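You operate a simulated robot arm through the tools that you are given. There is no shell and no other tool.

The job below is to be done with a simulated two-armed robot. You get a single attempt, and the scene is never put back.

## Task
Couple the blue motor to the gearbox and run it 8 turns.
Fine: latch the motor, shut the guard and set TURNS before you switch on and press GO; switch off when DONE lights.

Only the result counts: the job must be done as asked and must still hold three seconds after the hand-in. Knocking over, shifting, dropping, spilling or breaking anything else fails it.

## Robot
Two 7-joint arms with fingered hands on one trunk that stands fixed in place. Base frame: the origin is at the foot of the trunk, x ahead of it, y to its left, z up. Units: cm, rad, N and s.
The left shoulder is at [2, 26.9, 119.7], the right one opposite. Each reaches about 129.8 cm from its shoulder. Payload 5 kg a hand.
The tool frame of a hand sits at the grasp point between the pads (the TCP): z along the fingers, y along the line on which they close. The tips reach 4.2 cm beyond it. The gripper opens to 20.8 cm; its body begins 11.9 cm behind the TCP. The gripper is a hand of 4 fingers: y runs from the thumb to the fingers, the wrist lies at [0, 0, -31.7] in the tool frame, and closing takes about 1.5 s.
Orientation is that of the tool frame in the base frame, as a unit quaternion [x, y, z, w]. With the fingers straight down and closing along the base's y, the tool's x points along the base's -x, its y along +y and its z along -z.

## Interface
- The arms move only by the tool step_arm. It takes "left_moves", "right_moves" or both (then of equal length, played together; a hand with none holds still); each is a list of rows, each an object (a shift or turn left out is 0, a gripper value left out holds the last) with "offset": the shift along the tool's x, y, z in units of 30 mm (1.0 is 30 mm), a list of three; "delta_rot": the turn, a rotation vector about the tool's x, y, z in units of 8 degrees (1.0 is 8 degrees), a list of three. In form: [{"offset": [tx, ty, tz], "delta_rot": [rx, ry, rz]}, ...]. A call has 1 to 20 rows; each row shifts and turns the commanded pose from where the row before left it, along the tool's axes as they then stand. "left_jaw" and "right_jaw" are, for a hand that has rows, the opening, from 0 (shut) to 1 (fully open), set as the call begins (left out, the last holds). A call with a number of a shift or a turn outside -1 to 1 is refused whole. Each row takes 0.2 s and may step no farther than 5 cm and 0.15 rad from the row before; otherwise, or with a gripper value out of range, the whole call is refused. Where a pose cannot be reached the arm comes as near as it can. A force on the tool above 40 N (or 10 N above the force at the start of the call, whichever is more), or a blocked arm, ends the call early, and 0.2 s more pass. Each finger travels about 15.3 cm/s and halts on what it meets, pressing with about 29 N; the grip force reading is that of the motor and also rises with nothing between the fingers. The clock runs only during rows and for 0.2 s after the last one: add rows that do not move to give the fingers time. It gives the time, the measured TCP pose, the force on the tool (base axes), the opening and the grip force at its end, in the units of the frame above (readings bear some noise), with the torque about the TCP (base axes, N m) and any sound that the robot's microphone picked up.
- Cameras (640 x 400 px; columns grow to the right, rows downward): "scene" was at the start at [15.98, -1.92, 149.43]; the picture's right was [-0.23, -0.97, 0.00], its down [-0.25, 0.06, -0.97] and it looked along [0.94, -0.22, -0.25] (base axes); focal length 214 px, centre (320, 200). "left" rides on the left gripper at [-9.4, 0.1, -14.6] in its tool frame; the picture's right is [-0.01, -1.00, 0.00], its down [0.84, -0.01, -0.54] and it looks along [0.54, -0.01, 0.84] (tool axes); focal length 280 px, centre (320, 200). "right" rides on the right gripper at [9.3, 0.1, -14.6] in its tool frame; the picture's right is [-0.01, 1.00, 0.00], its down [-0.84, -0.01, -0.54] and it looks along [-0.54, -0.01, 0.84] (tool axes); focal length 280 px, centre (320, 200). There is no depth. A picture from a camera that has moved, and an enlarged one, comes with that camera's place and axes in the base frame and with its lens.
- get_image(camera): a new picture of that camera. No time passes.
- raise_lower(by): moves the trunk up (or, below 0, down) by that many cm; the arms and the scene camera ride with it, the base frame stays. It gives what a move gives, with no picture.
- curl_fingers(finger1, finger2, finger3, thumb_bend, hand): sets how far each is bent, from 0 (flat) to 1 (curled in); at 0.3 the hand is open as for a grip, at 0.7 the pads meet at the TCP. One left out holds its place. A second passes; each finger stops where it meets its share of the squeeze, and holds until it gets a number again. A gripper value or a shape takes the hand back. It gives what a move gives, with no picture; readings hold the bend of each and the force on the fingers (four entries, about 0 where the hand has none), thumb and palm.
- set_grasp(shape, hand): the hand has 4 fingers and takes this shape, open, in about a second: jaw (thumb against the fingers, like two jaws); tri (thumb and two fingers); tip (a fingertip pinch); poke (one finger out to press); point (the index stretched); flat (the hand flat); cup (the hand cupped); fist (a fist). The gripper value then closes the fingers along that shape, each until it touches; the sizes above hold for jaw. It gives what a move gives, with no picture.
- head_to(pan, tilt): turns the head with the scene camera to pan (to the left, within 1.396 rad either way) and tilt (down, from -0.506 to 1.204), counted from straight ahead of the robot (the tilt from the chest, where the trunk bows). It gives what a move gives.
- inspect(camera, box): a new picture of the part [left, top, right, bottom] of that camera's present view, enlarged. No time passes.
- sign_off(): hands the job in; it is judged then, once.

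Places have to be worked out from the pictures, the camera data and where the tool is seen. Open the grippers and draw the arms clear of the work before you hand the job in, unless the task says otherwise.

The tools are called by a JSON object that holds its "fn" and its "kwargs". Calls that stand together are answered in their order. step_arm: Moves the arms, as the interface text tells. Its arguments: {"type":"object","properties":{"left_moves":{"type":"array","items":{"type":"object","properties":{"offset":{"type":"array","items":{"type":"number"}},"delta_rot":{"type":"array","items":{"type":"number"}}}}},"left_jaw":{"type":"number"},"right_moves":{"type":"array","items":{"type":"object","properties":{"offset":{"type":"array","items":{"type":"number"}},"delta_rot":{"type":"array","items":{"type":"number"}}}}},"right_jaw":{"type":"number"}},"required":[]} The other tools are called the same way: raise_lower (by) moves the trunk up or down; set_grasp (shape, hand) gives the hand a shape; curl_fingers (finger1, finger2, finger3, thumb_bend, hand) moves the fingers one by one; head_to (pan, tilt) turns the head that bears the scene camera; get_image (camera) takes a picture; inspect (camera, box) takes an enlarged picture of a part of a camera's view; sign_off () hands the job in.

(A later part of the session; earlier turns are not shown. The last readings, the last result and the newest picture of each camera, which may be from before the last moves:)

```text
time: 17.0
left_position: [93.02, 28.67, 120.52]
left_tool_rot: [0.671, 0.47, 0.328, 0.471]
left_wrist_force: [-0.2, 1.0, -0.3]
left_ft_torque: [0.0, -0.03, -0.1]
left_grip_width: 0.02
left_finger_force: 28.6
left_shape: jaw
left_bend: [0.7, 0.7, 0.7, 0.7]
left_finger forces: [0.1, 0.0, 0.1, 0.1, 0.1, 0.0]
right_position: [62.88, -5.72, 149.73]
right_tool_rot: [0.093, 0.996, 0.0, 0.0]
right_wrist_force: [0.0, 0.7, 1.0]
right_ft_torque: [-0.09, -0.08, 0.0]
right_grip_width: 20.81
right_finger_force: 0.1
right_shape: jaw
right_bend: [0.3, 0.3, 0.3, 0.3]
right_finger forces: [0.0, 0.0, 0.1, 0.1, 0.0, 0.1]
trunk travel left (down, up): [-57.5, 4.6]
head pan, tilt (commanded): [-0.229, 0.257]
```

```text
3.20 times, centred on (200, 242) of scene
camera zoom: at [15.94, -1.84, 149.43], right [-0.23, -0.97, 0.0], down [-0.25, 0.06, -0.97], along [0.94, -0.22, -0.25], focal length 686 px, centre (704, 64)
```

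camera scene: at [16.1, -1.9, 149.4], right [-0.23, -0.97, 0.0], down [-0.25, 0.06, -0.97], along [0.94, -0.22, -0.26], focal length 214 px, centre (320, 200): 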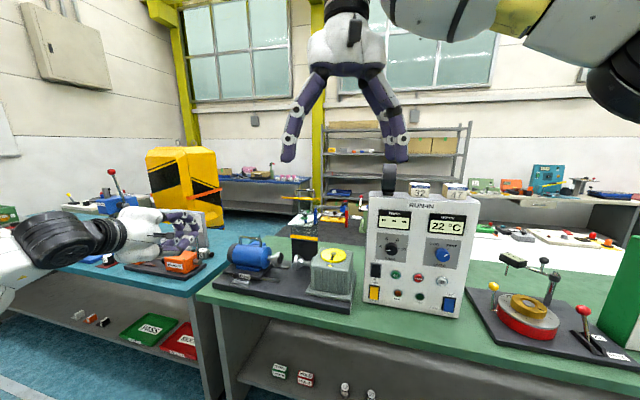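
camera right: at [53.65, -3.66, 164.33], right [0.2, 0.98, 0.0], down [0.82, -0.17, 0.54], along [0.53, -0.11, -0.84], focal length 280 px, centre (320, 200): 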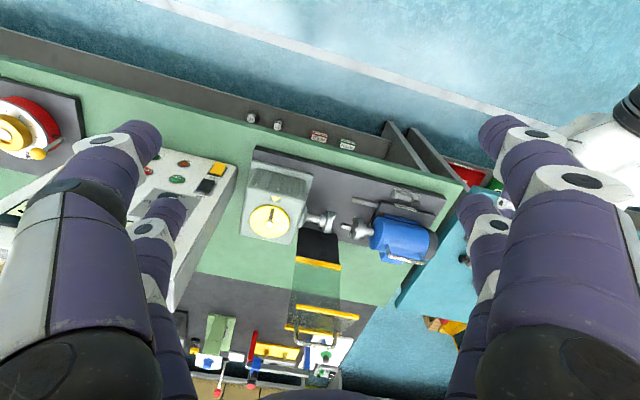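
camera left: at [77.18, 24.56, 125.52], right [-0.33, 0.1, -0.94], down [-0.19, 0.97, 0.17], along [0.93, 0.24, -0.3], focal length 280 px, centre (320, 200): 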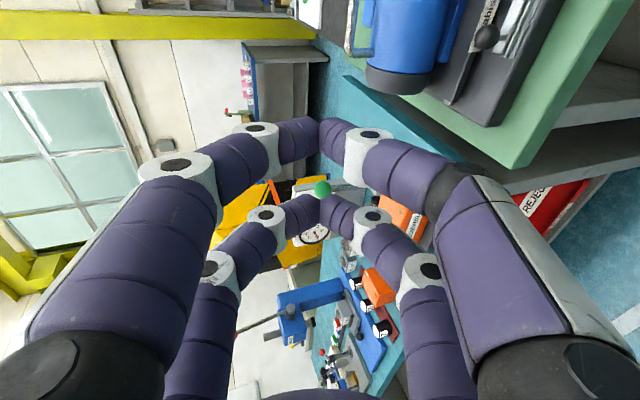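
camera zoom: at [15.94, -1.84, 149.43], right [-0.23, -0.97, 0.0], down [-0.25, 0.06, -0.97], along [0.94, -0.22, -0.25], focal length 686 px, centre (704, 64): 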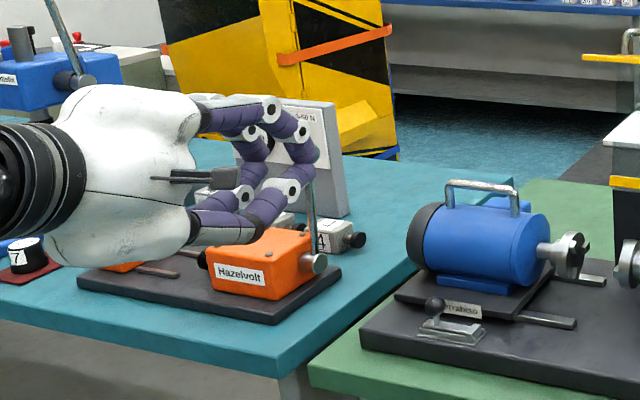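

I zoom the right camera on motor end cap and latch to refine their positions.

{"fn": "inspect", "kwargs": {"camera": "right", "box": [340, 170, 470, 270]}}

{"fn": "inspect", "kwargs": {"camera": "scene", "box": [215, 230, 275, 290]}}

```text
4.00 times, centred on (405, 220) of right
camera zoom: at [53.65, -3.66, 164.33], right [0.2, 0.98, 0.0], down [0.82, -0.17, 0.54], along [0.53, -0.11, -0.84], focal length 1122 px, centre (-20, 120)
```

zoom: 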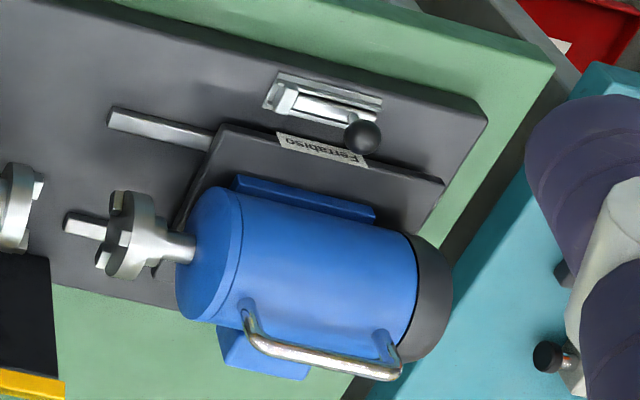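

```text
6.67 times, centred on (245, 260) of scene
camera zoom: at [15.94, -1.84, 149.43], right [-0.23, -0.97, 0.0], down [-0.25, 0.06, -0.97], along [0.94, -0.22, -0.25], focal length 1430 px, centre (820, -200)
```

zoom: 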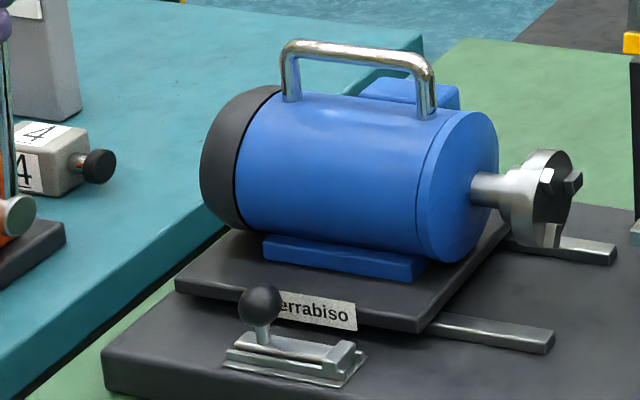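

Cap end is at roughly (119, 20, 97), latch ball at (106.6, 15.7, 92), and the neighbouring green-ball lever at (124, 34.6, 111) — to be avoided. I move to a pre-approach in front-left of the cap.

{"fn": "step_arm", "kwargs": {"left_moves": [{"offset": [0.493, -0.584, 0.831]}, {"offset": [0.493, -0.584, 0.831]}, {"offset": [0.493, -0.584, 0.831]}, {"offset": [0.493, -0.584, 0.831]}, {"offset": [0.493, -0.584, 0.831]}, {"offset": [0.493, -0.584, 0.831]}, {"offset": [0.493, -0.584, 0.831]}, {"offset": [0, 0, 0]}]}}

{"fn": "get_image", "kwargs": {"camera": "left"}}

{"fn": "inspect", "kwargs": {"camera": "scene", "box": [100, 180, 300, 305]}}

{"fn": "inspect", "kwargs": {"camera": "right", "box": [340, 130, 500, 270]}}

```text
time: 18.8
left_position: [108.1, 34.29, 103.5]
left_tool_rot: [0.671, 0.469, 0.329, 0.471]
left_wrist_force: [-0.8, -0.2, 0.4]
left_ft_torque: [0.02, 0.07, 0.06]
left_grip_width: 0.0
left_finger_force: 29.5
left_shape: jaw
left_bend: [0.7, 0.7, 0.7, 0.7]
left_finger forces: [0.1, 0.1, 0.1, 0.1, 0.0, 0.1]
right_position: [62.89, -5.8, 149.95]
right_tool_rot: [0.094, 0.996, 0.001, 0.0]
right_wrist_force: [-0.5, 0.8, 0.5]
right_ft_torque: [0.04, -0.09, 0.0]
right_grip_width: 20.78
right_finger_force: 0.1
right_shape: jaw
right_bend: [0.3, 0.3, 0.3, 0.3]
right_finger forces: [0.0, 0.0, 0.0, 0.1, 0.1, 0.1]
trunk travel left (down, up): [-57.5, 4.6]
head pan, tilt (commanded): [-0.229, 0.257]
```

```text
taken
camera left: at [92.1, 30.14, 108.42], right [-0.33, 0.1, -0.94], down [-0.19, 0.97, 0.17], along [0.93, 0.24, -0.3], focal length 280 px, centre (320, 200)
```

left: 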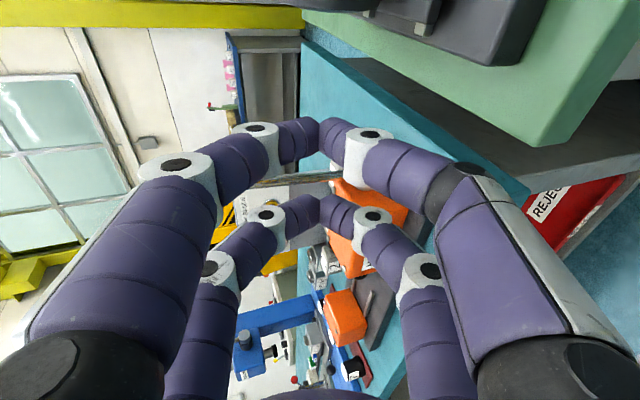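

```text
3.20 times, centred on (200, 242) of scene
camera zoom: at [15.9, -1.94, 149.45], right [-0.23, -0.97, 0.0], down [-0.25, 0.06, -0.97], along [0.94, -0.22, -0.25], focal length 686 px, centre (704, 64)
```

zoom: 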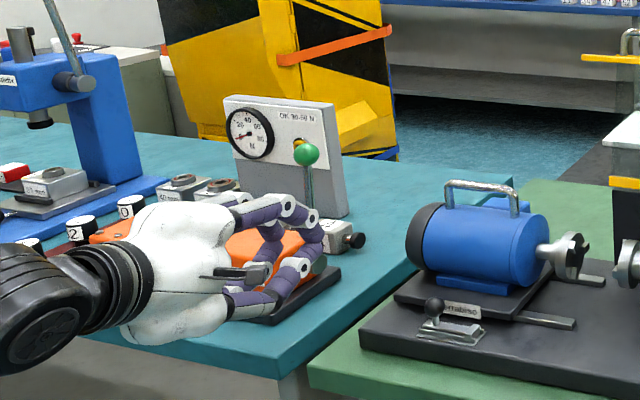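

```text
2.86 times, centred on (420, 200) of right
camera zoom: at [53.58, -3.81, 164.37], right [0.2, 0.98, 0.0], down [0.82, -0.17, 0.54], along [0.53, -0.11, -0.84], focal length 801 px, centre (34, 200)
```

zoom: 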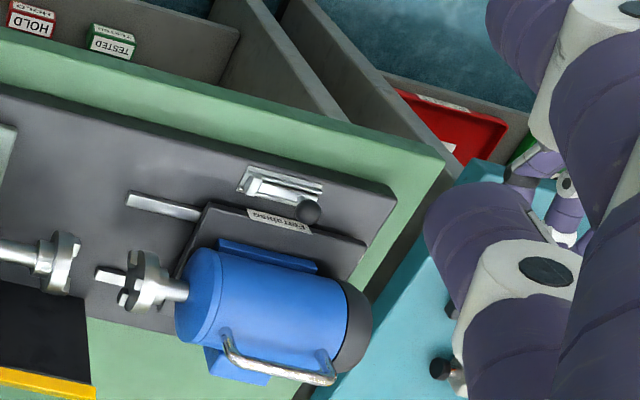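

The rod of the neighbouring lever is nearly ahead of the hand, so I first shift right, then advance partway and check.

{"fn": "step_arm", "kwargs": {"left_moves": [{"offset": [-0.93, 0, 0]}, {"offset": [0, 0.235, 0.972]}, {"offset": [0, 0.235, 0.972]}, {"offset": [0, 0.235, 0.972]}, {"offset": [0, 0, 0]}]}}

{"fn": "get_image", "kwargs": {"camera": "left"}}

{"fn": "inspect", "kwargs": {"camera": "scene", "box": [130, 200, 290, 300]}}

{"fn": "inspect", "kwargs": {"camera": "right", "box": [380, 160, 480, 270]}}

```text
time: 20.0
left_position: [115.37, 28.87, 102.78]
left_tool_rot: [0.671, 0.469, 0.329, 0.471]
left_wrist_force: [0.0, 0.2, 0.5]
left_ft_torque: [0.01, 0.02, -0.01]
left_grip_width: 0.01
left_finger_force: 28.7
left_shape: jaw
left_bend: [0.7, 0.7, 0.7, 0.7]
left_finger forces: [0.0, 0.0, 0.0, 0.1, 0.0, 0.0]
right_position: [62.8, -5.82, 149.77]
right_tool_rot: [0.094, 0.996, 0.0, 0.001]
right_wrist_force: [-0.5, 0.0, -0.3]
right_ft_torque: [-0.09, -0.1, -0.01]
right_grip_width: 20.81
right_finger_force: 0.0
right_shape: jaw
right_bend: [0.3, 0.3, 0.3, 0.3]
right_finger forces: [0.0, 0.1, 0.0, 0.1, 0.1, 0.1]
trunk travel left (down, up): [-57.5, 4.6]
head pan, tilt (commanded): [-0.229, 0.257]
```

```text
taken
camera left: at [99.36, 24.76, 107.68], right [-0.33, 0.1, -0.94], down [-0.19, 0.97, 0.17], along [0.93, 0.24, -0.3], focal length 280 px, centre (320, 200)
```

left: 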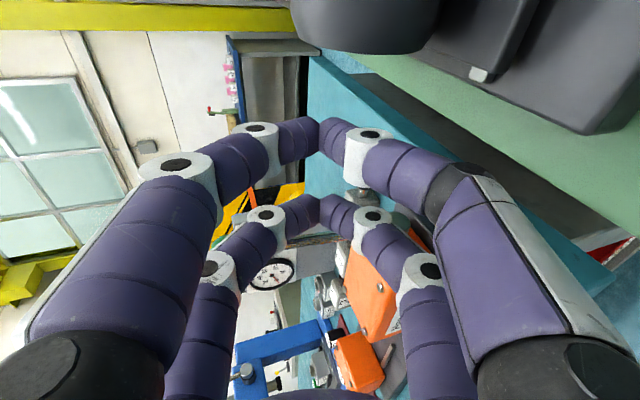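

```text
4.00 times, centred on (210, 250) of scene
camera zoom: at [15.89, -1.86, 149.45], right [-0.23, -0.97, 0.0], down [-0.25, 0.06, -0.97], along [0.94, -0.22, -0.25], focal length 858 px, centre (760, 0)
```

zoom: 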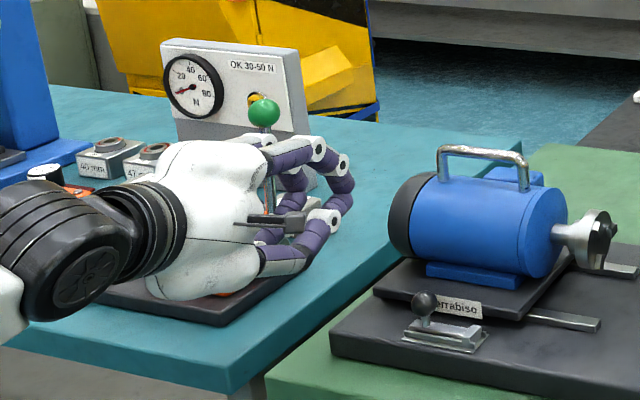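

```text
3.64 times, centred on (430, 215) of right
camera zoom: at [53.56, -3.68, 164.37], right [0.2, 0.98, 0.0], down [0.82, -0.17, 0.54], along [0.53, -0.11, -0.84], focal length 1020 px, centre (-80, 146)
```

zoom: 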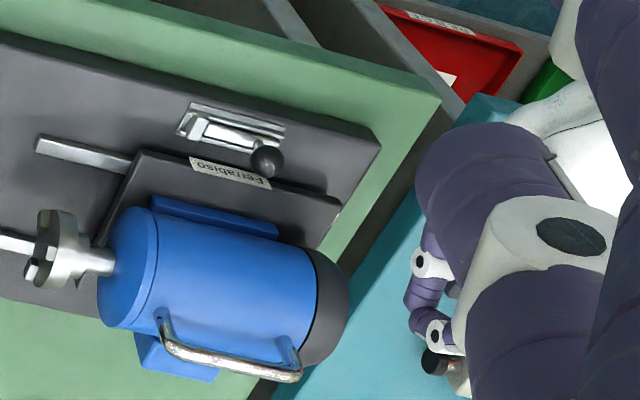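

Clearances look fine (rod about 8 cm to the hand's left, cap about 4 cm to its right). I advance the remaining 8–9 cm.

{"fn": "step_arm", "kwargs": {"left_moves": [{"offset": [0, 0.235, 0.972]}, {"offset": [0, 0.235, 0.972]}, {"offset": [0, 0.235, 0.972]}, {"offset": [0, 0, 0]}]}}

{"fn": "get_image", "kwargs": {"camera": "left"}}

{"fn": "inspect", "kwargs": {"camera": "scene", "box": [150, 200, 310, 300]}}

{"fn": "inspect", "kwargs": {"camera": "right", "box": [380, 160, 480, 270]}}

```text
time: 21.0
left_position: [124.08, 26.02, 101.33]
left_tool_rot: [0.67, 0.472, 0.328, 0.47]
left_wrist_force: [0.8, 2.2, -0.7]
left_ft_torque: [-0.15, -0.03, -0.31]
left_grip_width: 0.01
left_finger_force: 29.2
left_shape: jaw
left_bend: [0.7, 0.7, 0.7, 0.7]
left_finger forces: [0.1, 0.1, 0.0, 0.1, 0.1, 0.0]
right_position: [63.18, -5.39, 149.54]
right_tool_rot: [0.094, 0.996, -0.002, -0.001]
right_wrist_force: [1.7, 2.7, -1.5]
right_ft_torque: [-0.35, 0.24, -0.02]
right_grip_width: 20.78
right_finger_force: 0.0
right_shape: jaw
right_bend: [0.3, 0.3, 0.3, 0.3]
right_finger forces: [0.1, 0.0, 0.0, 0.1, 0.0, 0.1]
trunk travel left (down, up): [-57.5, 4.6]
head pan, tilt (commanded): [-0.229, 0.257]
```

```text
taken
camera left: at [108.01, 21.84, 106.35], right [-0.33, 0.1, -0.94], down [-0.2, 0.97, 0.17], along [0.92, 0.24, -0.3], focal length 280 px, centre (320, 200)
```

left: 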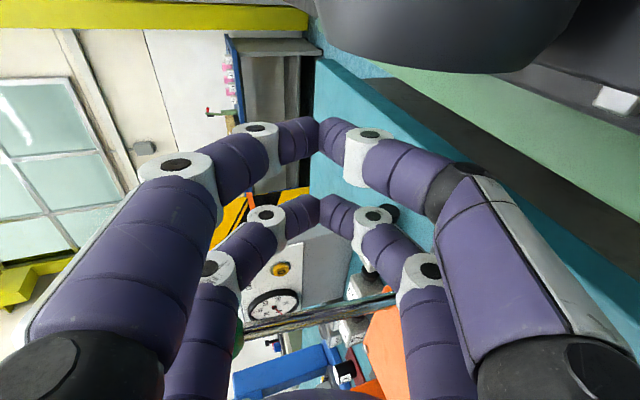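

```text
4.00 times, centred on (230, 250) of scene
camera zoom: at [16.19, -1.67, 149.4], right [-0.23, -0.97, 0.0], down [-0.25, 0.06, -0.97], along [0.94, -0.22, -0.26], focal length 858 px, centre (680, 0)
```

zoom: 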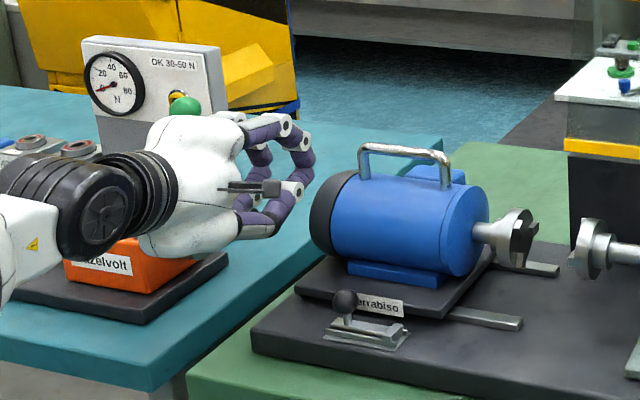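

```text
3.64 times, centred on (430, 215) of right
camera zoom: at [53.93, -3.35, 164.11], right [0.2, 0.98, 0.0], down [0.83, -0.17, 0.54], along [0.53, -0.11, -0.84], focal length 1020 px, centre (-80, 146)
```

zoom: 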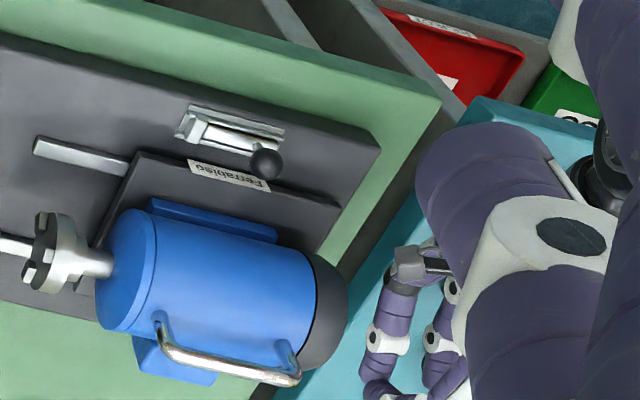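

The hand now stands left of the cap with a few cm gap, and the rod clears it. I push slowly along the shaft axis toward the gearbox.

{"fn": "step_arm", "kwargs": {"left_moves": [{"offset": [-0.331, -0.015, -0.04]}, {"offset": [-0.331, -0.015, -0.04]}, {"offset": [-0.331, -0.015, -0.04]}, {"offset": [-0.331, -0.015, -0.04]}, {"offset": [-0.331, -0.015, -0.04]}, {"offset": [0, 0, 0]}]}}

{"fn": "get_image", "kwargs": {"camera": "left"}}

{"fn": "inspect", "kwargs": {"camera": "scene", "box": [180, 200, 340, 300]}}

{"fn": "inspect", "kwargs": {"camera": "right", "box": [360, 160, 480, 270]}}

```text
time: 22.4
left_position: [121.49, 20.94, 101.24]
left_tool_rot: [0.672, 0.469, 0.327, 0.47]
left_wrist_force: [0.6, 0.4, -0.3]
left_ft_torque: [0.01, -0.01, -0.05]
left_grip_width: 0.01
left_finger_force: 29.1
left_shape: jaw
left_bend: [0.7, 0.7, 0.7, 0.7]
left_finger forces: [0.0, 0.1, 0.0, 0.1, 0.1, 0.0]
right_position: [62.94, -5.84, 149.85]
right_tool_rot: [0.094, 0.996, 0.001, 0.0]
right_wrist_force: [0.0, -0.4, 0.2]
right_ft_torque: [-0.02, 0.0, 0.03]
right_grip_width: 20.82
right_finger_force: 0.1
right_shape: jaw
right_bend: [0.3, 0.3, 0.3, 0.3]
right_finger forces: [0.0, 0.1, 0.0, 0.0, 0.0, 0.0]
trunk travel left (down, up): [-57.5, 4.6]
head pan, tilt (commanded): [-0.229, 0.257]
```

```text
taken
camera left: at [105.5, 16.85, 106.32], right [-0.33, 0.1, -0.94], down [-0.19, 0.97, 0.17], along [0.93, 0.23, -0.3], focal length 280 px, centre (320, 200)
```

left: 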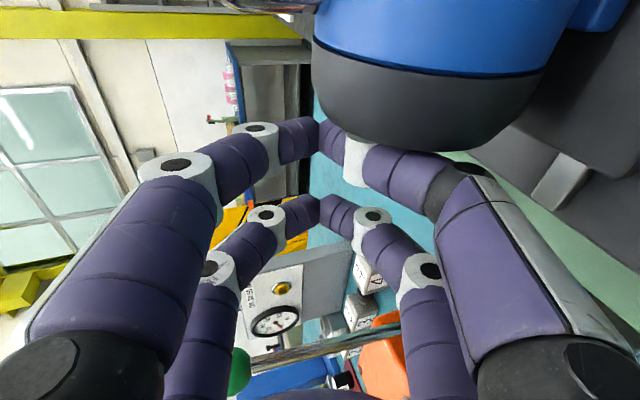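

```text
4.00 times, centred on (260, 250) of scene
camera zoom: at [15.98, -1.91, 149.42], right [-0.23, -0.97, 0.0], down [-0.25, 0.06, -0.97], along [0.94, -0.22, -0.25], focal length 858 px, centre (560, 0)
```

zoom: 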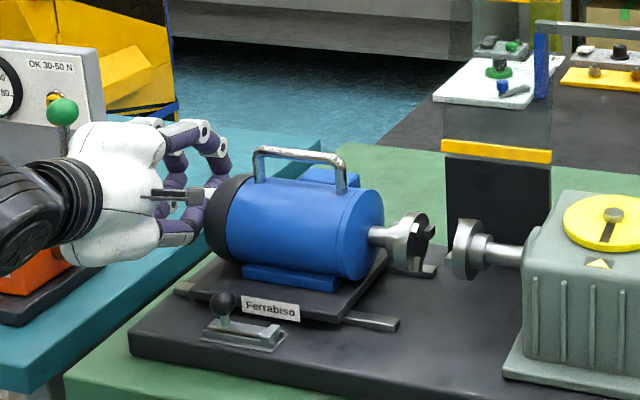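

```text
3.64 times, centred on (420, 215) of right
camera zoom: at [53.7, -3.8, 164.3], right [0.2, 0.98, 0.0], down [0.83, -0.17, 0.54], along [0.53, -0.11, -0.84], focal length 1020 px, centre (-44, 146)
```

zoom: 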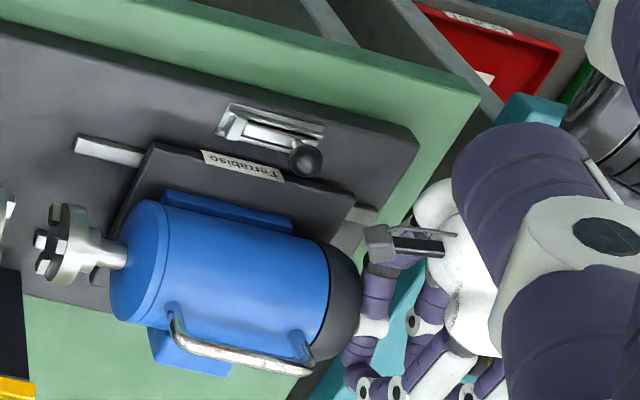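

The motor slides easily and has moved a couple of cm. I continue pushing.

{"fn": "step_arm", "kwargs": {"left_moves": [{"offset": [-0.331, -0.015, -0.04]}, {"offset": [-0.331, -0.015, -0.04]}, {"offset": [-0.331, -0.015, -0.04]}, {"offset": [0, 0, 0]}]}}

{"fn": "inspect", "kwargs": {"camera": "scene", "box": [200, 220, 320, 300]}}

{"fn": "inspect", "kwargs": {"camera": "right", "box": [320, 170, 440, 250]}}

```text
time: 23.4
left_position: [120.38, 18.27, 101.66]
left_tool_rot: [0.671, 0.469, 0.328, 0.471]
left_wrist_force: [-0.1, 0.9, -0.5]
left_ft_torque: [0.1, -0.05, -0.13]
left_grip_width: 0.0
left_finger_force: 29.2
left_shape: jaw
left_bend: [0.7, 0.7, 0.7, 0.7]
left_finger forces: [0.1, 0.0, 0.0, 0.0, 1.5, 0.0]
right_position: [62.92, -5.84, 149.78]
right_tool_rot: [0.095, 0.996, 0.0, 0.0]
right_wrist_force: [-0.4, -0.1, -0.2]
right_ft_torque: [0.02, 0.0, 0.0]
right_grip_width: 20.8
right_finger_force: 0.0
right_shape: jaw
right_bend: [0.3, 0.3, 0.3, 0.3]
right_finger forces: [0.0, 0.1, 0.0, 0.0, 0.0, 0.1]
trunk travel left (down, up): [-57.5, 4.6]
head pan, tilt (commanded): [-0.229, 0.257]
```

```text
5.00 times, centred on (260, 260) of scene
camera zoom: at [15.99, -1.9, 149.43], right [-0.23, -0.97, 0.0], down [-0.25, 0.06, -0.97], along [0.94, -0.22, -0.25], focal length 1072 px, centre (620, -100)
```

zoom: 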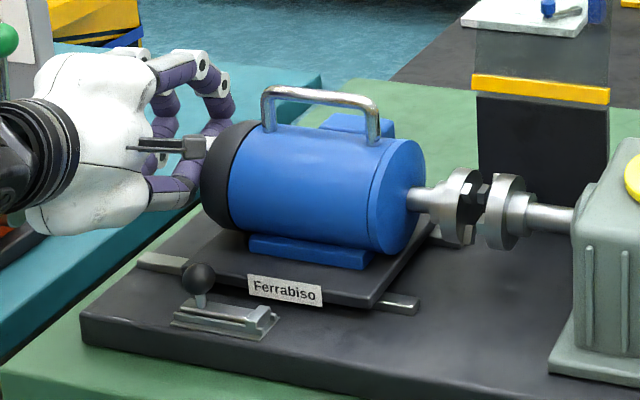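

```text
5.00 times, centred on (380, 210) of right
camera zoom: at [53.71, -3.79, 164.3], right [0.2, 0.98, 0.0], down [0.83, -0.17, 0.54], along [0.53, -0.11, -0.84], focal length 1402 px, centre (20, 150)
```

zoom: 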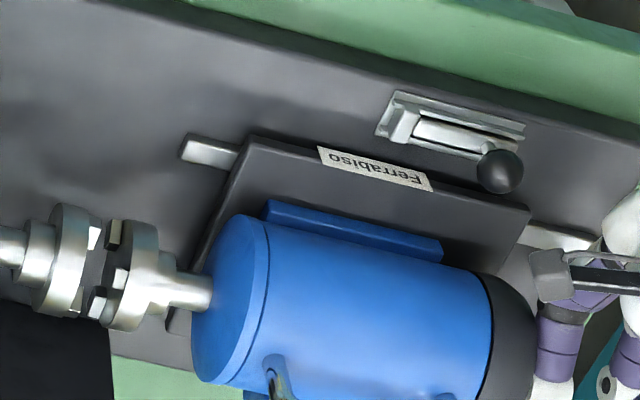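

The dogs are about to interleave, correctly staggered. I keep pushing in small steps.

{"fn": "step_arm", "kwargs": {"left_moves": [{"offset": [-0.331, -0.015, -0.04]}, {"offset": [-0.331, -0.015, -0.04]}, {"offset": [0, 0, 0]}]}}

{"fn": "inspect", "kwargs": {"camera": "scene", "box": [200, 220, 320, 300]}}

{"fn": "inspect", "kwargs": {"camera": "right", "box": [320, 170, 440, 250]}}

```text
time: 24.2
left_position: [119.4, 16.51, 101.5]
left_tool_rot: [0.671, 0.469, 0.328, 0.471]
left_wrist_force: [-0.2, 5.3, 0.2]
left_ft_torque: [0.19, 0.02, -0.27]
left_grip_width: 0.01
left_finger_force: 28.6
left_shape: jaw
left_bend: [0.7, 0.7, 0.7, 0.7]
left_finger forces: [0.0, 0.0, 0.1, 0.0, 4.1, 0.0]
right_position: [62.88, -5.84, 149.87]
right_tool_rot: [0.094, 0.996, -0.001, 0.0]
right_wrist_force: [0.2, 0.3, 0.5]
right_ft_torque: [-0.01, -0.03, -0.01]
right_grip_width: 20.79
right_finger_force: 0.1
right_shape: jaw
right_bend: [0.3, 0.3, 0.3, 0.3]
right_finger forces: [0.0, 0.0, 0.0, 0.0, 0.0, 0.0]
trunk travel left (down, up): [-57.5, 4.6]
head pan, tilt (commanded): [-0.229, 0.257]
```

```text
5.00 times, centred on (260, 260) of scene
camera zoom: at [15.96, -1.88, 149.43], right [-0.23, -0.97, 0.0], down [-0.25, 0.06, -0.97], along [0.94, -0.22, -0.25], focal length 1072 px, centre (620, -100)
```

zoom: 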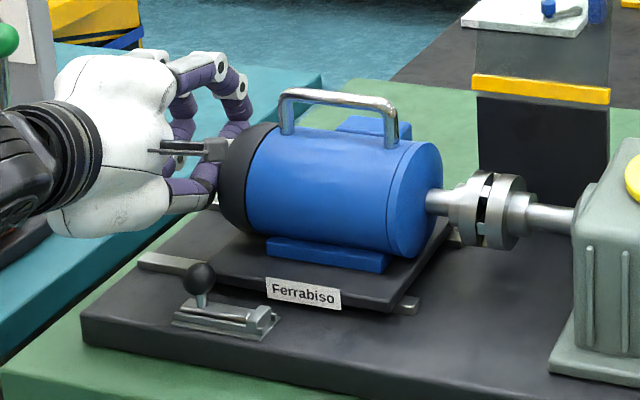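

```text
5.00 times, centred on (380, 210) of right
camera zoom: at [53.68, -3.75, 164.31], right [0.2, 0.98, 0.0], down [0.83, -0.17, 0.54], along [0.53, -0.11, -0.84], focal length 1402 px, centre (20, 150)
```

zoom: 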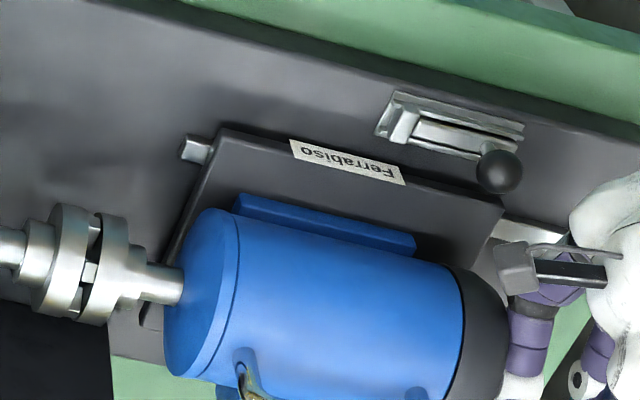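

The dogs are interleaved and a 5 N resistance appears. I push a bit more to seat it fully.

{"fn": "step_arm", "kwargs": {"left_moves": [{"offset": [-0.17, -0.008, -0.02]}, {"offset": [-0.17, -0.008, -0.02]}, {"offset": [0, 0, 0]}]}}

{"fn": "inspect", "kwargs": {"camera": "scene", "box": [260, 230, 320, 280]}}

{"fn": "inspect", "kwargs": {"camera": "right", "box": [320, 170, 440, 250]}}

```text
time: 25.1
left_position: [119.2, 16.64, 101.56]
left_tool_rot: [0.67, 0.472, 0.332, 0.467]
left_wrist_force: [5.8, 13.4, -1.3]
left_ft_torque: [0.54, -0.3, -0.62]
left_grip_width: 0.0
left_finger_force: 28.7
left_shape: jaw
left_bend: [0.7, 0.7, 0.7, 0.7]
left_finger forces: [0.0, 0.0, 0.0, 0.0, 14.6, 0.0]
right_position: [62.84, -5.96, 149.82]
right_tool_rot: [0.095, 0.996, 0.001, 0.0]
right_wrist_force: [-0.9, -2.0, 1.7]
right_ft_torque: [0.17, -0.05, -0.02]
right_grip_width: 20.81
right_finger_force: 0.0
right_shape: jaw
right_bend: [0.3, 0.3, 0.3, 0.3]
right_finger forces: [0.1, 0.0, 0.0, 0.1, 0.1, 0.1]
trunk travel left (down, up): [-57.5, 4.6]
head pan, tilt (commanded): [-0.229, 0.257]
stopped in row 3 (left hand): the force on the tool passed its limit at 41 N (the readings are from after the stop); the commanded pose is now the measured one
```

```text
8.00 times, centred on (290, 255) of scene
camera zoom: at [15.95, -1.95, 149.43], right [-0.23, -0.97, 0.0], down [-0.25, 0.06, -0.97], along [0.94, -0.22, -0.25], focal length 1716 px, centre (560, -240)
```

zoom: 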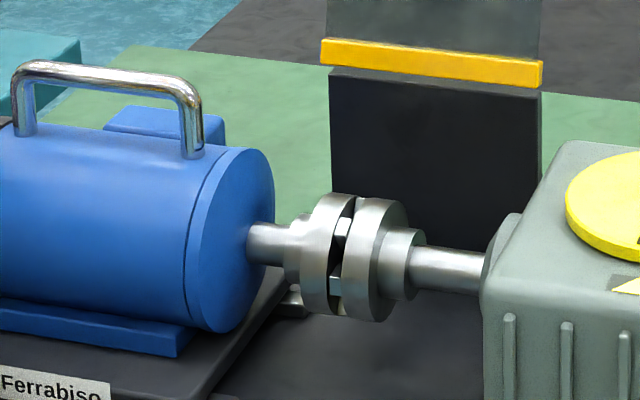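

```text
5.00 times, centred on (380, 210) of right
camera zoom: at [53.68, -3.89, 164.33], right [0.2, 0.98, 0.0], down [0.82, -0.17, 0.54], along [0.53, -0.11, -0.84], focal length 1402 px, centre (20, 150)
```

zoom: 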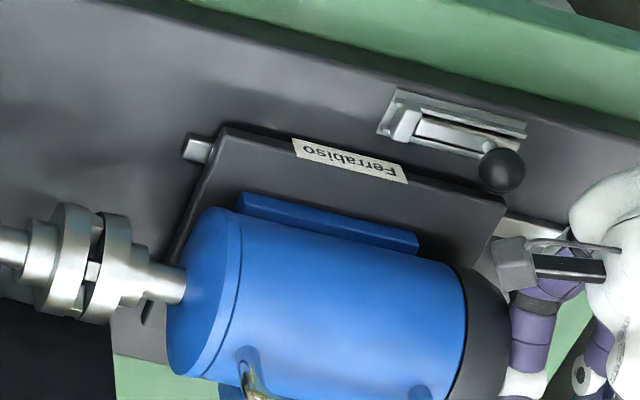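

It is seated against the stop (41 N). Now I study the latch closely.

{"fn": "inspect", "kwargs": {"camera": "right", "box": [380, 180, 440, 220]}}

{"fn": "inspect", "kwargs": {"camera": "scene", "box": [225, 260, 275, 295]}}

{"fn": "get_image", "kwargs": {"camera": "left"}}

```text
10.00 times, centred on (410, 200) of right
camera zoom: at [53.68, -3.89, 164.33], right [0.2, 0.98, 0.0], down [0.82, -0.17, 0.54], along [0.53, -0.11, -0.84], focal length 2804 px, centre (-580, 200)
```

zoom: 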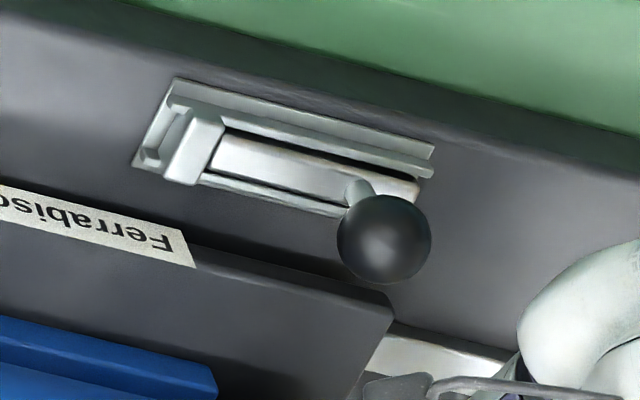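

```text
11.43 times, centred on (250, 278) of scene
camera zoom: at [15.95, -1.95, 149.43], right [-0.23, -0.97, 0.0], down [-0.25, 0.06, -0.97], along [0.94, -0.22, -0.25], focal length 2451 px, centre (1120, -686)
```

zoom: 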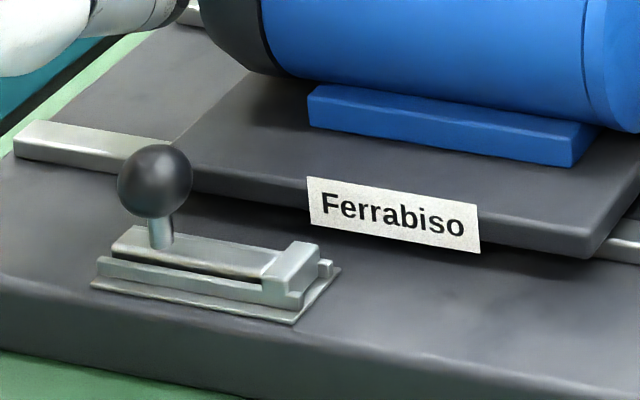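

```text
taken
camera left: at [103.15, 12.33, 106.48], right [-0.33, 0.1, -0.94], down [-0.2, 0.96, 0.18], along [0.92, 0.25, -0.29], focal length 280 px, centre (320, 200)
```

left: 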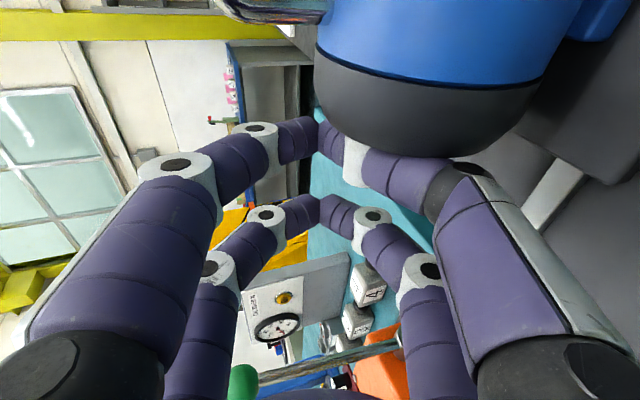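

The latch looks like a sliding bolt in a channel with an upright ball knob at its left end, bridged by a block at the right. I back the left hand off the motor, lift and retreat before reorienting to work the knob.

{"fn": "step_arm", "kwargs": {"left_moves": [{"offset": [0.5, 0, 0]}, {"offset": [0.5, 0.2, 0]}, {"offset": [0, 0.5, -0.8]}, {"offset": [0, 0.5, -0.9]}, {"offset": [0, 0.5, -0.9]}, {"offset": [0, 0.5, -0.9]}, {"offset": [0, 0.5, -0.9]}, {"offset": [0, 0.5, -0.9]}, {"offset": [0, 0, 0]}]}}

{"fn": "inspect", "kwargs": {"camera": "scene", "box": [150, 190, 330, 310]}}

{"fn": "inspect", "kwargs": {"camera": "right", "box": [320, 170, 440, 250]}}

```text
time: 27.1
left_position: [109.24, 22.8, 115.82]
left_tool_rot: [0.67, 0.471, 0.332, 0.468]
left_wrist_force: [0.4, 0.4, 0.4]
left_ft_torque: [-0.01, -0.04, 0.0]
left_grip_width: 0.0
left_finger_force: 29.0
left_shape: jaw
left_bend: [0.7, 0.7, 0.7, 0.7]
left_finger forces: [0.1, 0.1, 0.0, 0.1, 0.0, 0.0]
right_position: [63.07, -5.96, 149.69]
right_tool_rot: [0.095, 0.996, 0.0, 0.0]
right_wrist_force: [0.8, -0.3, -1.0]
right_ft_torque: [0.01, 0.05, 0.02]
right_grip_width: 20.78
right_finger_force: 0.0
right_shape: jaw
right_bend: [0.3, 0.3, 0.3, 0.3]
right_finger forces: [0.1, 0.1, 0.0, 0.0, 0.0, 0.1]
trunk travel left (down, up): [-57.5, 4.6]
head pan, tilt (commanded): [-0.229, 0.257]
```

```text
3.33 times, centred on (240, 250) of scene
camera zoom: at [16.06, -1.92, 149.41], right [-0.23, -0.97, 0.0], down [-0.25, 0.06, -0.97], along [0.94, -0.22, -0.26], focal length 715 px, centre (587, 33)
```

zoom: 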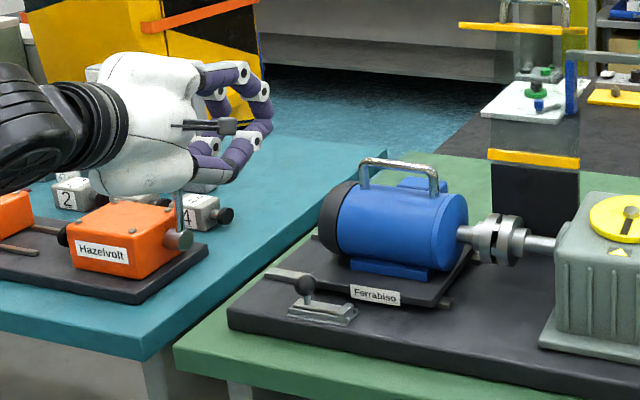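

```text
5.00 times, centred on (380, 210) of right
camera zoom: at [53.81, -3.81, 164.23], right [0.2, 0.98, 0.0], down [0.83, -0.17, 0.54], along [0.53, -0.11, -0.84], focal length 1402 px, centre (20, 150)
```

zoom: 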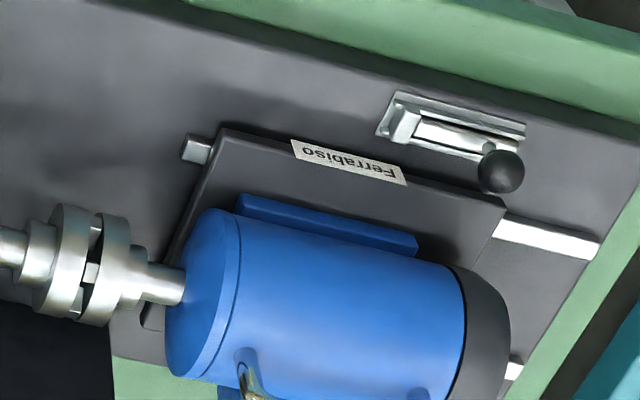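

The motor stays coupled. I lift, unroll the left hand by 90° and draw it back, staying clear of the green-ball lever.

{"fn": "step_arm", "kwargs": {"left_moves": [{"offset": [0, 1, -0.6]}, {"offset": [0, 1, -0.6]}, {"offset": [0, 0, -1]}, {"offset": [0, 0, -1]}, {"offset": [0, 0, -1]}, {"delta_rot": [0, 0, -0.9375]}, {"delta_rot": [0, 0, -0.9375]}, {"delta_rot": [0, 0, -0.9375]}, {"delta_rot": [0, 0, -0.9375]}, {"delta_rot": [0, 0, -0.9375]}, {"delta_rot": [0, 0, -0.9375]}, {"delta_rot": [0, 0, -0.9375]}, {"delta_rot": [0, 0, -0.9375]}, {"delta_rot": [0, 0, -0.9375]}, {"delta_rot": [0, 0, -0.9375]}, {"delta_rot": [0, 0, -0.9375]}, {"delta_rot": [0, 0, -0.9375]}]}}

{"fn": "get_image", "kwargs": {"camera": "left"}}

```text
time: 30.7
left_position: [99.95, 26.18, 125.95]
left_tool_rot: [0.139, 0.807, -0.097, 0.565]
left_wrist_force: [0.6, 0.5, 0.2]
left_ft_torque: [0.02, -0.01, -0.01]
left_grip_width: 0.0
left_finger_force: 29.3
left_shape: jaw
left_bend: [0.7, 0.7, 0.7, 0.7]
left_finger forces: [0.0, 0.1, 0.0, 0.0, 0.0, 0.0]
right_position: [63.13, -5.97, 149.86]
right_tool_rot: [0.094, 0.996, 0.0, 0.0]
right_wrist_force: [0.6, 0.9, 1.0]
right_ft_torque: [-0.02, 0.04, 0.0]
right_grip_width: 20.8
right_finger_force: 0.2
right_shape: jaw
right_bend: [0.3, 0.3, 0.3, 0.3]
right_finger forces: [0.0, 0.0, 0.0, 0.1, 0.1, 0.0]
trunk travel left (down, up): [-57.5, 4.6]
head pan, tilt (commanded): [-0.229, 0.257]
```

```text
taken
camera left: at [90.01, 29.94, 139.55], right [-0.33, -0.94, 0.01], down [-0.75, 0.25, -0.61], along [0.57, -0.21, -0.79], focal length 280 px, centre (320, 200)
```

left: 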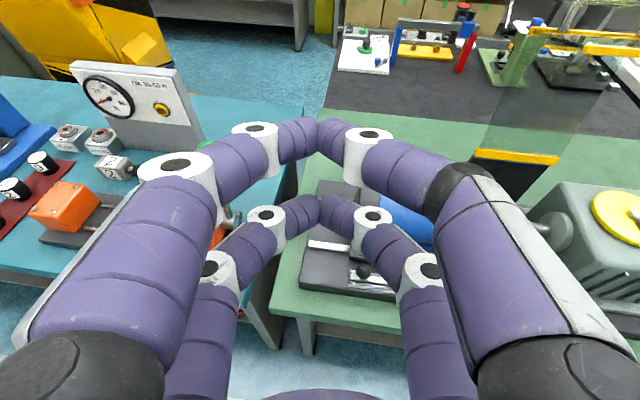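

Now I yaw onto the station heading, pitch the left hand steeply down while descending, and set a 12 cm opening.

{"fn": "step_arm", "kwargs": {"left_moves": [{"delta_rot": [0.939, 0, 0.341]}, {"offset": [0.626, 0, 0.228], "delta_rot": [0, 0.893, 0]}, {"offset": [0.594, 0, 0.303], "delta_rot": [0, 0.893, 0]}, {"offset": [0.553, 0, 0.373], "delta_rot": [0, 0.893, 0]}, {"offset": [0.499, 0, 0.442], "delta_rot": [0, 0.893, 0]}, {"offset": [0.442, 0, 0.499], "delta_rot": [0, 0.893, 0]}, {"offset": [0.378, 0, 0.549], "delta_rot": [0, 0.893, 0]}, {"offset": [0.308, 0, 0.591], "delta_rot": [0, 0.893, 0]}, {"offset": [0, 0, 0]}], "left_jaw": 0.6}}

{"fn": "get_image", "kwargs": {"camera": "left"}}

{"fn": "get_image", "kwargs": {"camera": "scene"}}

```text
time: 32.7
left_position: [99.68, 26.21, 111.97]
left_tool_rot: [0.234, 0.956, -0.04, 0.17]
left_wrist_force: [-0.2, 1.0, 0.1]
left_ft_torque: [-0.04, -0.02, -0.01]
left_grip_width: 12.43
left_finger_force: 0.1
left_shape: jaw
left_bend: [0.32, 0.32, 0.32, 0.7]
left_finger forces: [0.1, 0.0, 0.0, 0.0, 0.1, 0.1]
right_position: [62.91, -5.7, 149.79]
right_tool_rot: [0.094, 0.996, 0.0, 0.0]
right_wrist_force: [0.0, 0.3, 0.9]
right_ft_torque: [-0.07, -0.02, 0.03]
right_grip_width: 20.78
right_finger_force: 0.0
right_shape: jaw
right_bend: [0.3, 0.3, 0.3, 0.3]
right_finger forces: [0.0, 0.0, 0.0, 0.1, 0.1, 0.2]
trunk travel left (down, up): [-57.5, 4.6]
head pan, tilt (commanded): [-0.229, 0.257]
```

```text
taken
camera left: at [103.07, 24.7, 128.82], right [-0.45, -0.89, 0.0], down [-0.87, 0.44, 0.22], along [-0.2, 0.1, -0.98], focal length 280 px, centre (320, 200)
```

left: 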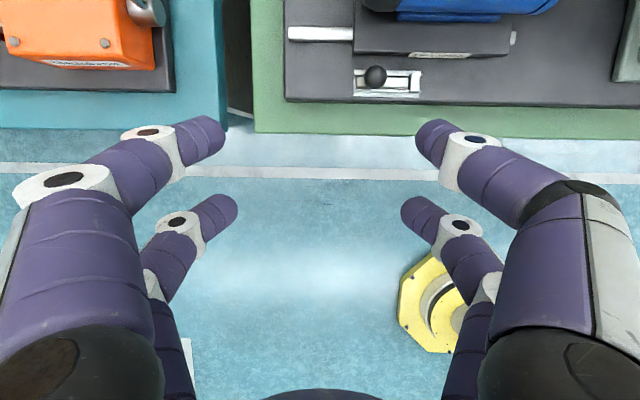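

```text
taken
camera scene: at [15.94, -1.85, 149.44], right [-0.23, -0.97, 0.0], down [-0.25, 0.06, -0.97], along [0.94, -0.22, -0.25], focal length 214 px, centre (320, 200)
```

scene: 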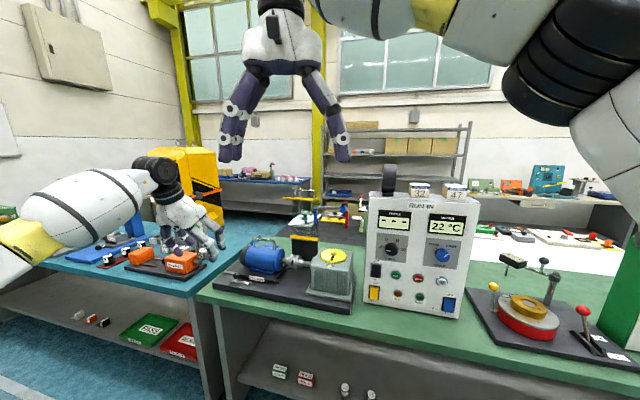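

From straight above, the knob re-triangulates to about (106.5, 15.3, 92). I shift the hand right and down along its axis to hover over the latch with the knob just inside the left finger.

{"fn": "step_arm", "kwargs": {"left_moves": [{"offset": [-0.026, -0.886, 0.819]}, {"offset": [-0.026, -0.886, 0.819]}, {"offset": [-0.026, -0.886, 0.819]}, {"offset": [-0.026, -0.886, 0.819]}, {"offset": [0, 0, 0]}]}}

{"fn": "get_image", "kwargs": {"camera": "left"}}

{"fn": "inspect", "kwargs": {"camera": "scene", "box": [190, 200, 310, 310]}}

```text
time: 33.9
left_position: [97.79, 15.23, 102.86]
left_tool_rot: [0.234, 0.956, -0.041, 0.17]
left_wrist_force: [-0.8, -0.7, -0.2]
left_ft_torque: [-0.02, -0.02, -0.01]
left_grip_width: 12.44
left_finger_force: 0.0
left_shape: jaw
left_bend: [0.32, 0.32, 0.32, 0.7]
left_finger forces: [0.0, 0.0, 0.0, 0.0, 0.0, 0.0]
right_position: [62.93, -5.77, 149.95]
right_tool_rot: [0.095, 0.995, 0.0, 0.0]
right_wrist_force: [0.3, 0.4, 0.6]
right_ft_torque: [-0.06, -0.07, 0.0]
right_grip_width: 20.77
right_finger_force: 0.1
right_shape: jaw
right_bend: [0.3, 0.3, 0.3, 0.3]
right_finger forces: [0.0, 0.1, 0.0, 0.0, 0.1, 0.0]
trunk travel left (down, up): [-57.5, 4.6]
head pan, tilt (commanded): [-0.229, 0.257]
```

```text
taken
camera left: at [101.22, 13.69, 119.57], right [-0.45, -0.89, 0.0], down [-0.87, 0.44, 0.22], along [-0.19, 0.09, -0.98], focal length 280 px, centre (320, 200)
```

left: 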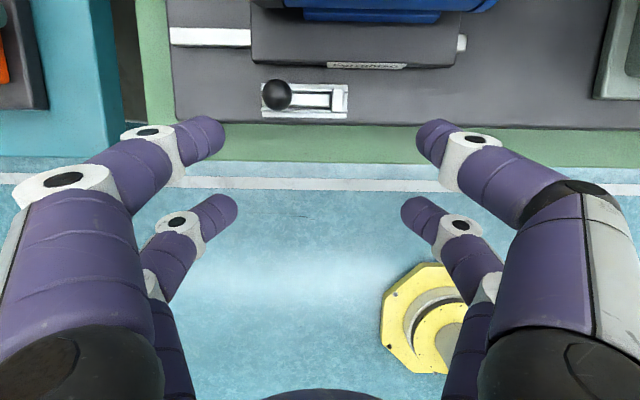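

```text
3.64 times, centred on (250, 255) of scene
camera zoom: at [15.93, -1.87, 149.44], right [-0.23, -0.97, 0.0], down [-0.25, 0.06, -0.97], along [0.94, -0.22, -0.25], focal length 780 px, centre (574, 0)
```

zoom: 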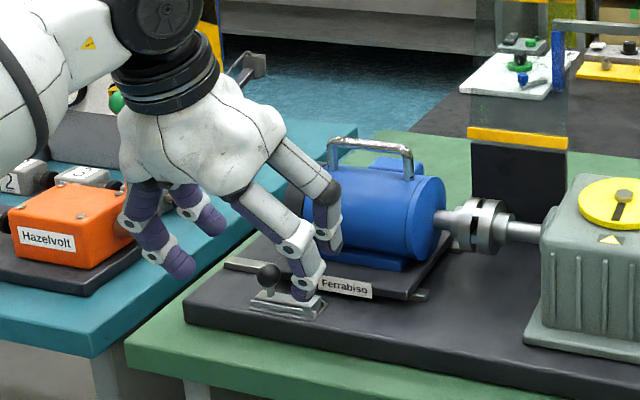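

I zoom in on the latch from above before touching it.

{"fn": "inspect", "kwargs": {"camera": "left", "box": [240, 50, 380, 135]}}

```text
4.57 times, centred on (310, 92) of left
camera zoom: at [101.22, 13.69, 119.57], right [-0.45, -0.89, 0.0], down [-0.87, 0.44, 0.22], along [-0.19, 0.09, -0.98], focal length 1282 px, centre (366, 691)
```

zoom: 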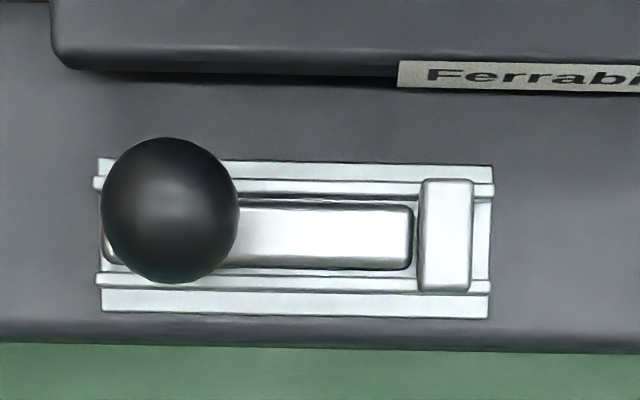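

It is a sliding bolt that should go right, under the bridge. I descend 7.5 cm and check.

{"fn": "step_arm", "kwargs": {"left_moves": [{"offset": [0, 0, 0.625]}, {"offset": [0, 0, 0.625]}, {"offset": [0, 0, 0.625]}, {"offset": [0, 0, 0.625]}, {"offset": [0, 0, 0]}]}}

{"fn": "get_image", "kwargs": {"camera": "left"}}

{"fn": "inspect", "kwargs": {"camera": "scene", "box": [200, 230, 290, 310]}}

```text
time: 35.1
left_position: [100.39, 13.89, 95.84]
left_tool_rot: [0.235, 0.956, -0.041, 0.17]
left_wrist_force: [-0.2, 1.3, 0.7]
left_ft_torque: [0.01, -0.01, 0.0]
left_grip_width: 12.43
left_finger_force: 0.1
left_shape: jaw
left_bend: [0.32, 0.32, 0.32, 0.7]
left_finger forces: [0.1, 0.0, 0.0, 0.1, 0.0, 0.0]
right_position: [62.82, -5.76, 149.93]
right_tool_rot: [0.094, 0.996, 0.0, 0.0]
right_wrist_force: [-0.3, -0.8, 0.1]
right_ft_torque: [-0.04, -0.06, -0.01]
right_grip_width: 20.8
right_finger_force: 0.2
right_shape: jaw
right_bend: [0.3, 0.3, 0.3, 0.3]
right_finger forces: [0.1, 0.1, 0.1, 0.1, 0.0, 0.1]
trunk travel left (down, up): [-57.5, 4.6]
head pan, tilt (commanded): [-0.229, 0.257]
```

```text
taken
camera left: at [103.75, 12.21, 112.64], right [-0.45, -0.89, 0.0], down [-0.87, 0.44, 0.22], along [-0.19, 0.1, -0.98], focal length 280 px, centre (320, 200)
```

left: 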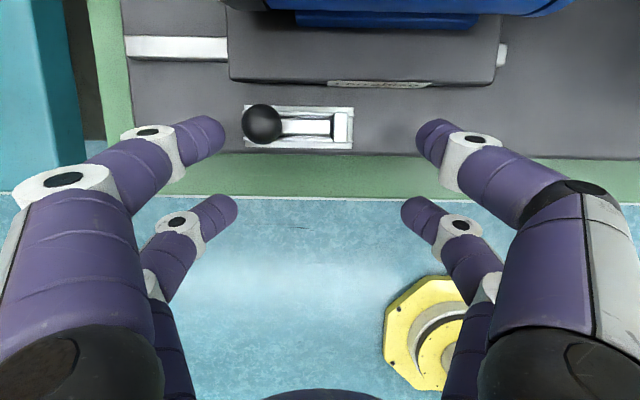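

```text
5.00 times, centred on (245, 270) of scene
camera zoom: at [15.95, -1.91, 149.44], right [-0.23, -0.97, 0.0], down [-0.25, 0.06, -0.97], along [0.94, -0.22, -0.25], focal length 1072 px, centre (695, -150)
```

zoom: 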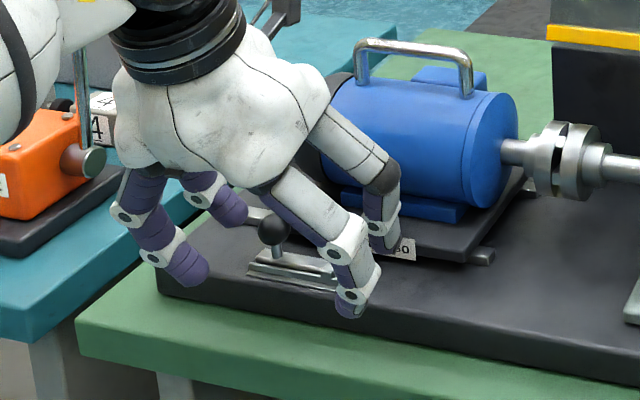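

Alignment is good; I descend 2.2 cm more so the left finger's tip is level with the knob.

{"fn": "step_arm", "kwargs": {"left_moves": [{"offset": [0, 0, 0.367]}, {"offset": [0, 0, 0.367]}, {"offset": [0, 0, 0]}]}}

{"fn": "get_image", "kwargs": {"camera": "left"}}

{"fn": "inspect", "kwargs": {"camera": "scene", "box": [200, 230, 290, 310]}}

```text
time: 35.9
left_position: [101.02, 13.43, 93.61]
left_tool_rot: [0.236, 0.956, -0.04, 0.17]
left_wrist_force: [0.0, -0.1, 0.6]
left_ft_torque: [-0.02, -0.03, 0.01]
left_grip_width: 12.47
left_finger_force: 0.0
left_shape: jaw
left_bend: [0.32, 0.32, 0.32, 0.7]
left_finger forces: [0.1, 0.1, 0.1, 0.1, 0.0, 0.0]
right_position: [62.86, -5.97, 149.72]
right_tool_rot: [0.094, 0.996, 0.0, 0.0]
right_wrist_force: [0.5, 0.1, 0.2]
right_ft_torque: [0.01, -0.01, -0.03]
right_grip_width: 20.79
right_finger_force: 0.2
right_shape: jaw
right_bend: [0.3, 0.3, 0.3, 0.3]
right_finger forces: [0.1, 0.0, 0.1, 0.1, 0.0, 0.1]
trunk travel left (down, up): [-57.5, 4.6]
head pan, tilt (commanded): [-0.229, 0.257]
```

```text
taken
camera left: at [104.42, 11.85, 110.44], right [-0.45, -0.89, 0.0], down [-0.87, 0.44, 0.22], along [-0.19, 0.1, -0.98], focal length 280 px, centre (320, 200)
```

left: 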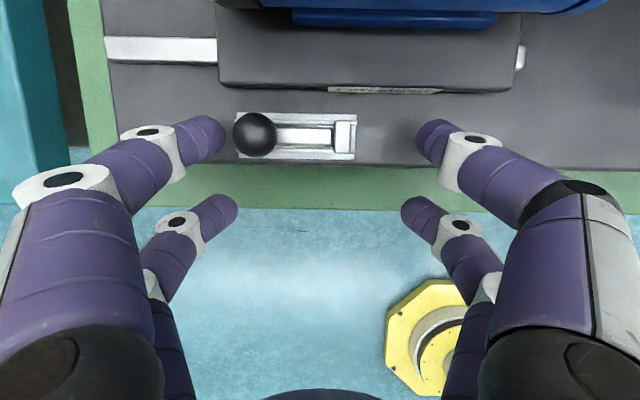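

```text
5.00 times, centred on (245, 270) of scene
camera zoom: at [15.96, -1.91, 149.43], right [-0.23, -0.97, 0.0], down [-0.25, 0.06, -0.97], along [0.94, -0.22, -0.25], focal length 1072 px, centre (695, -150)
```

zoom: 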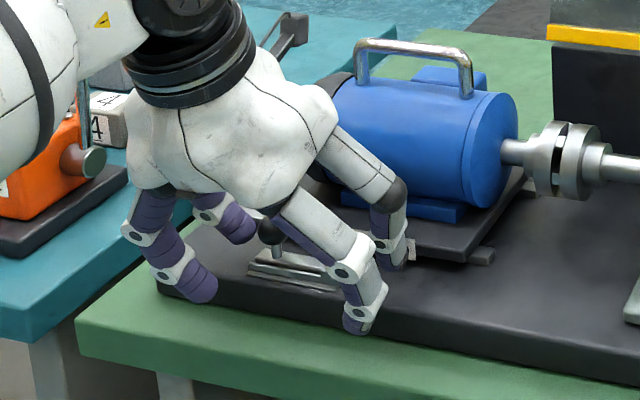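

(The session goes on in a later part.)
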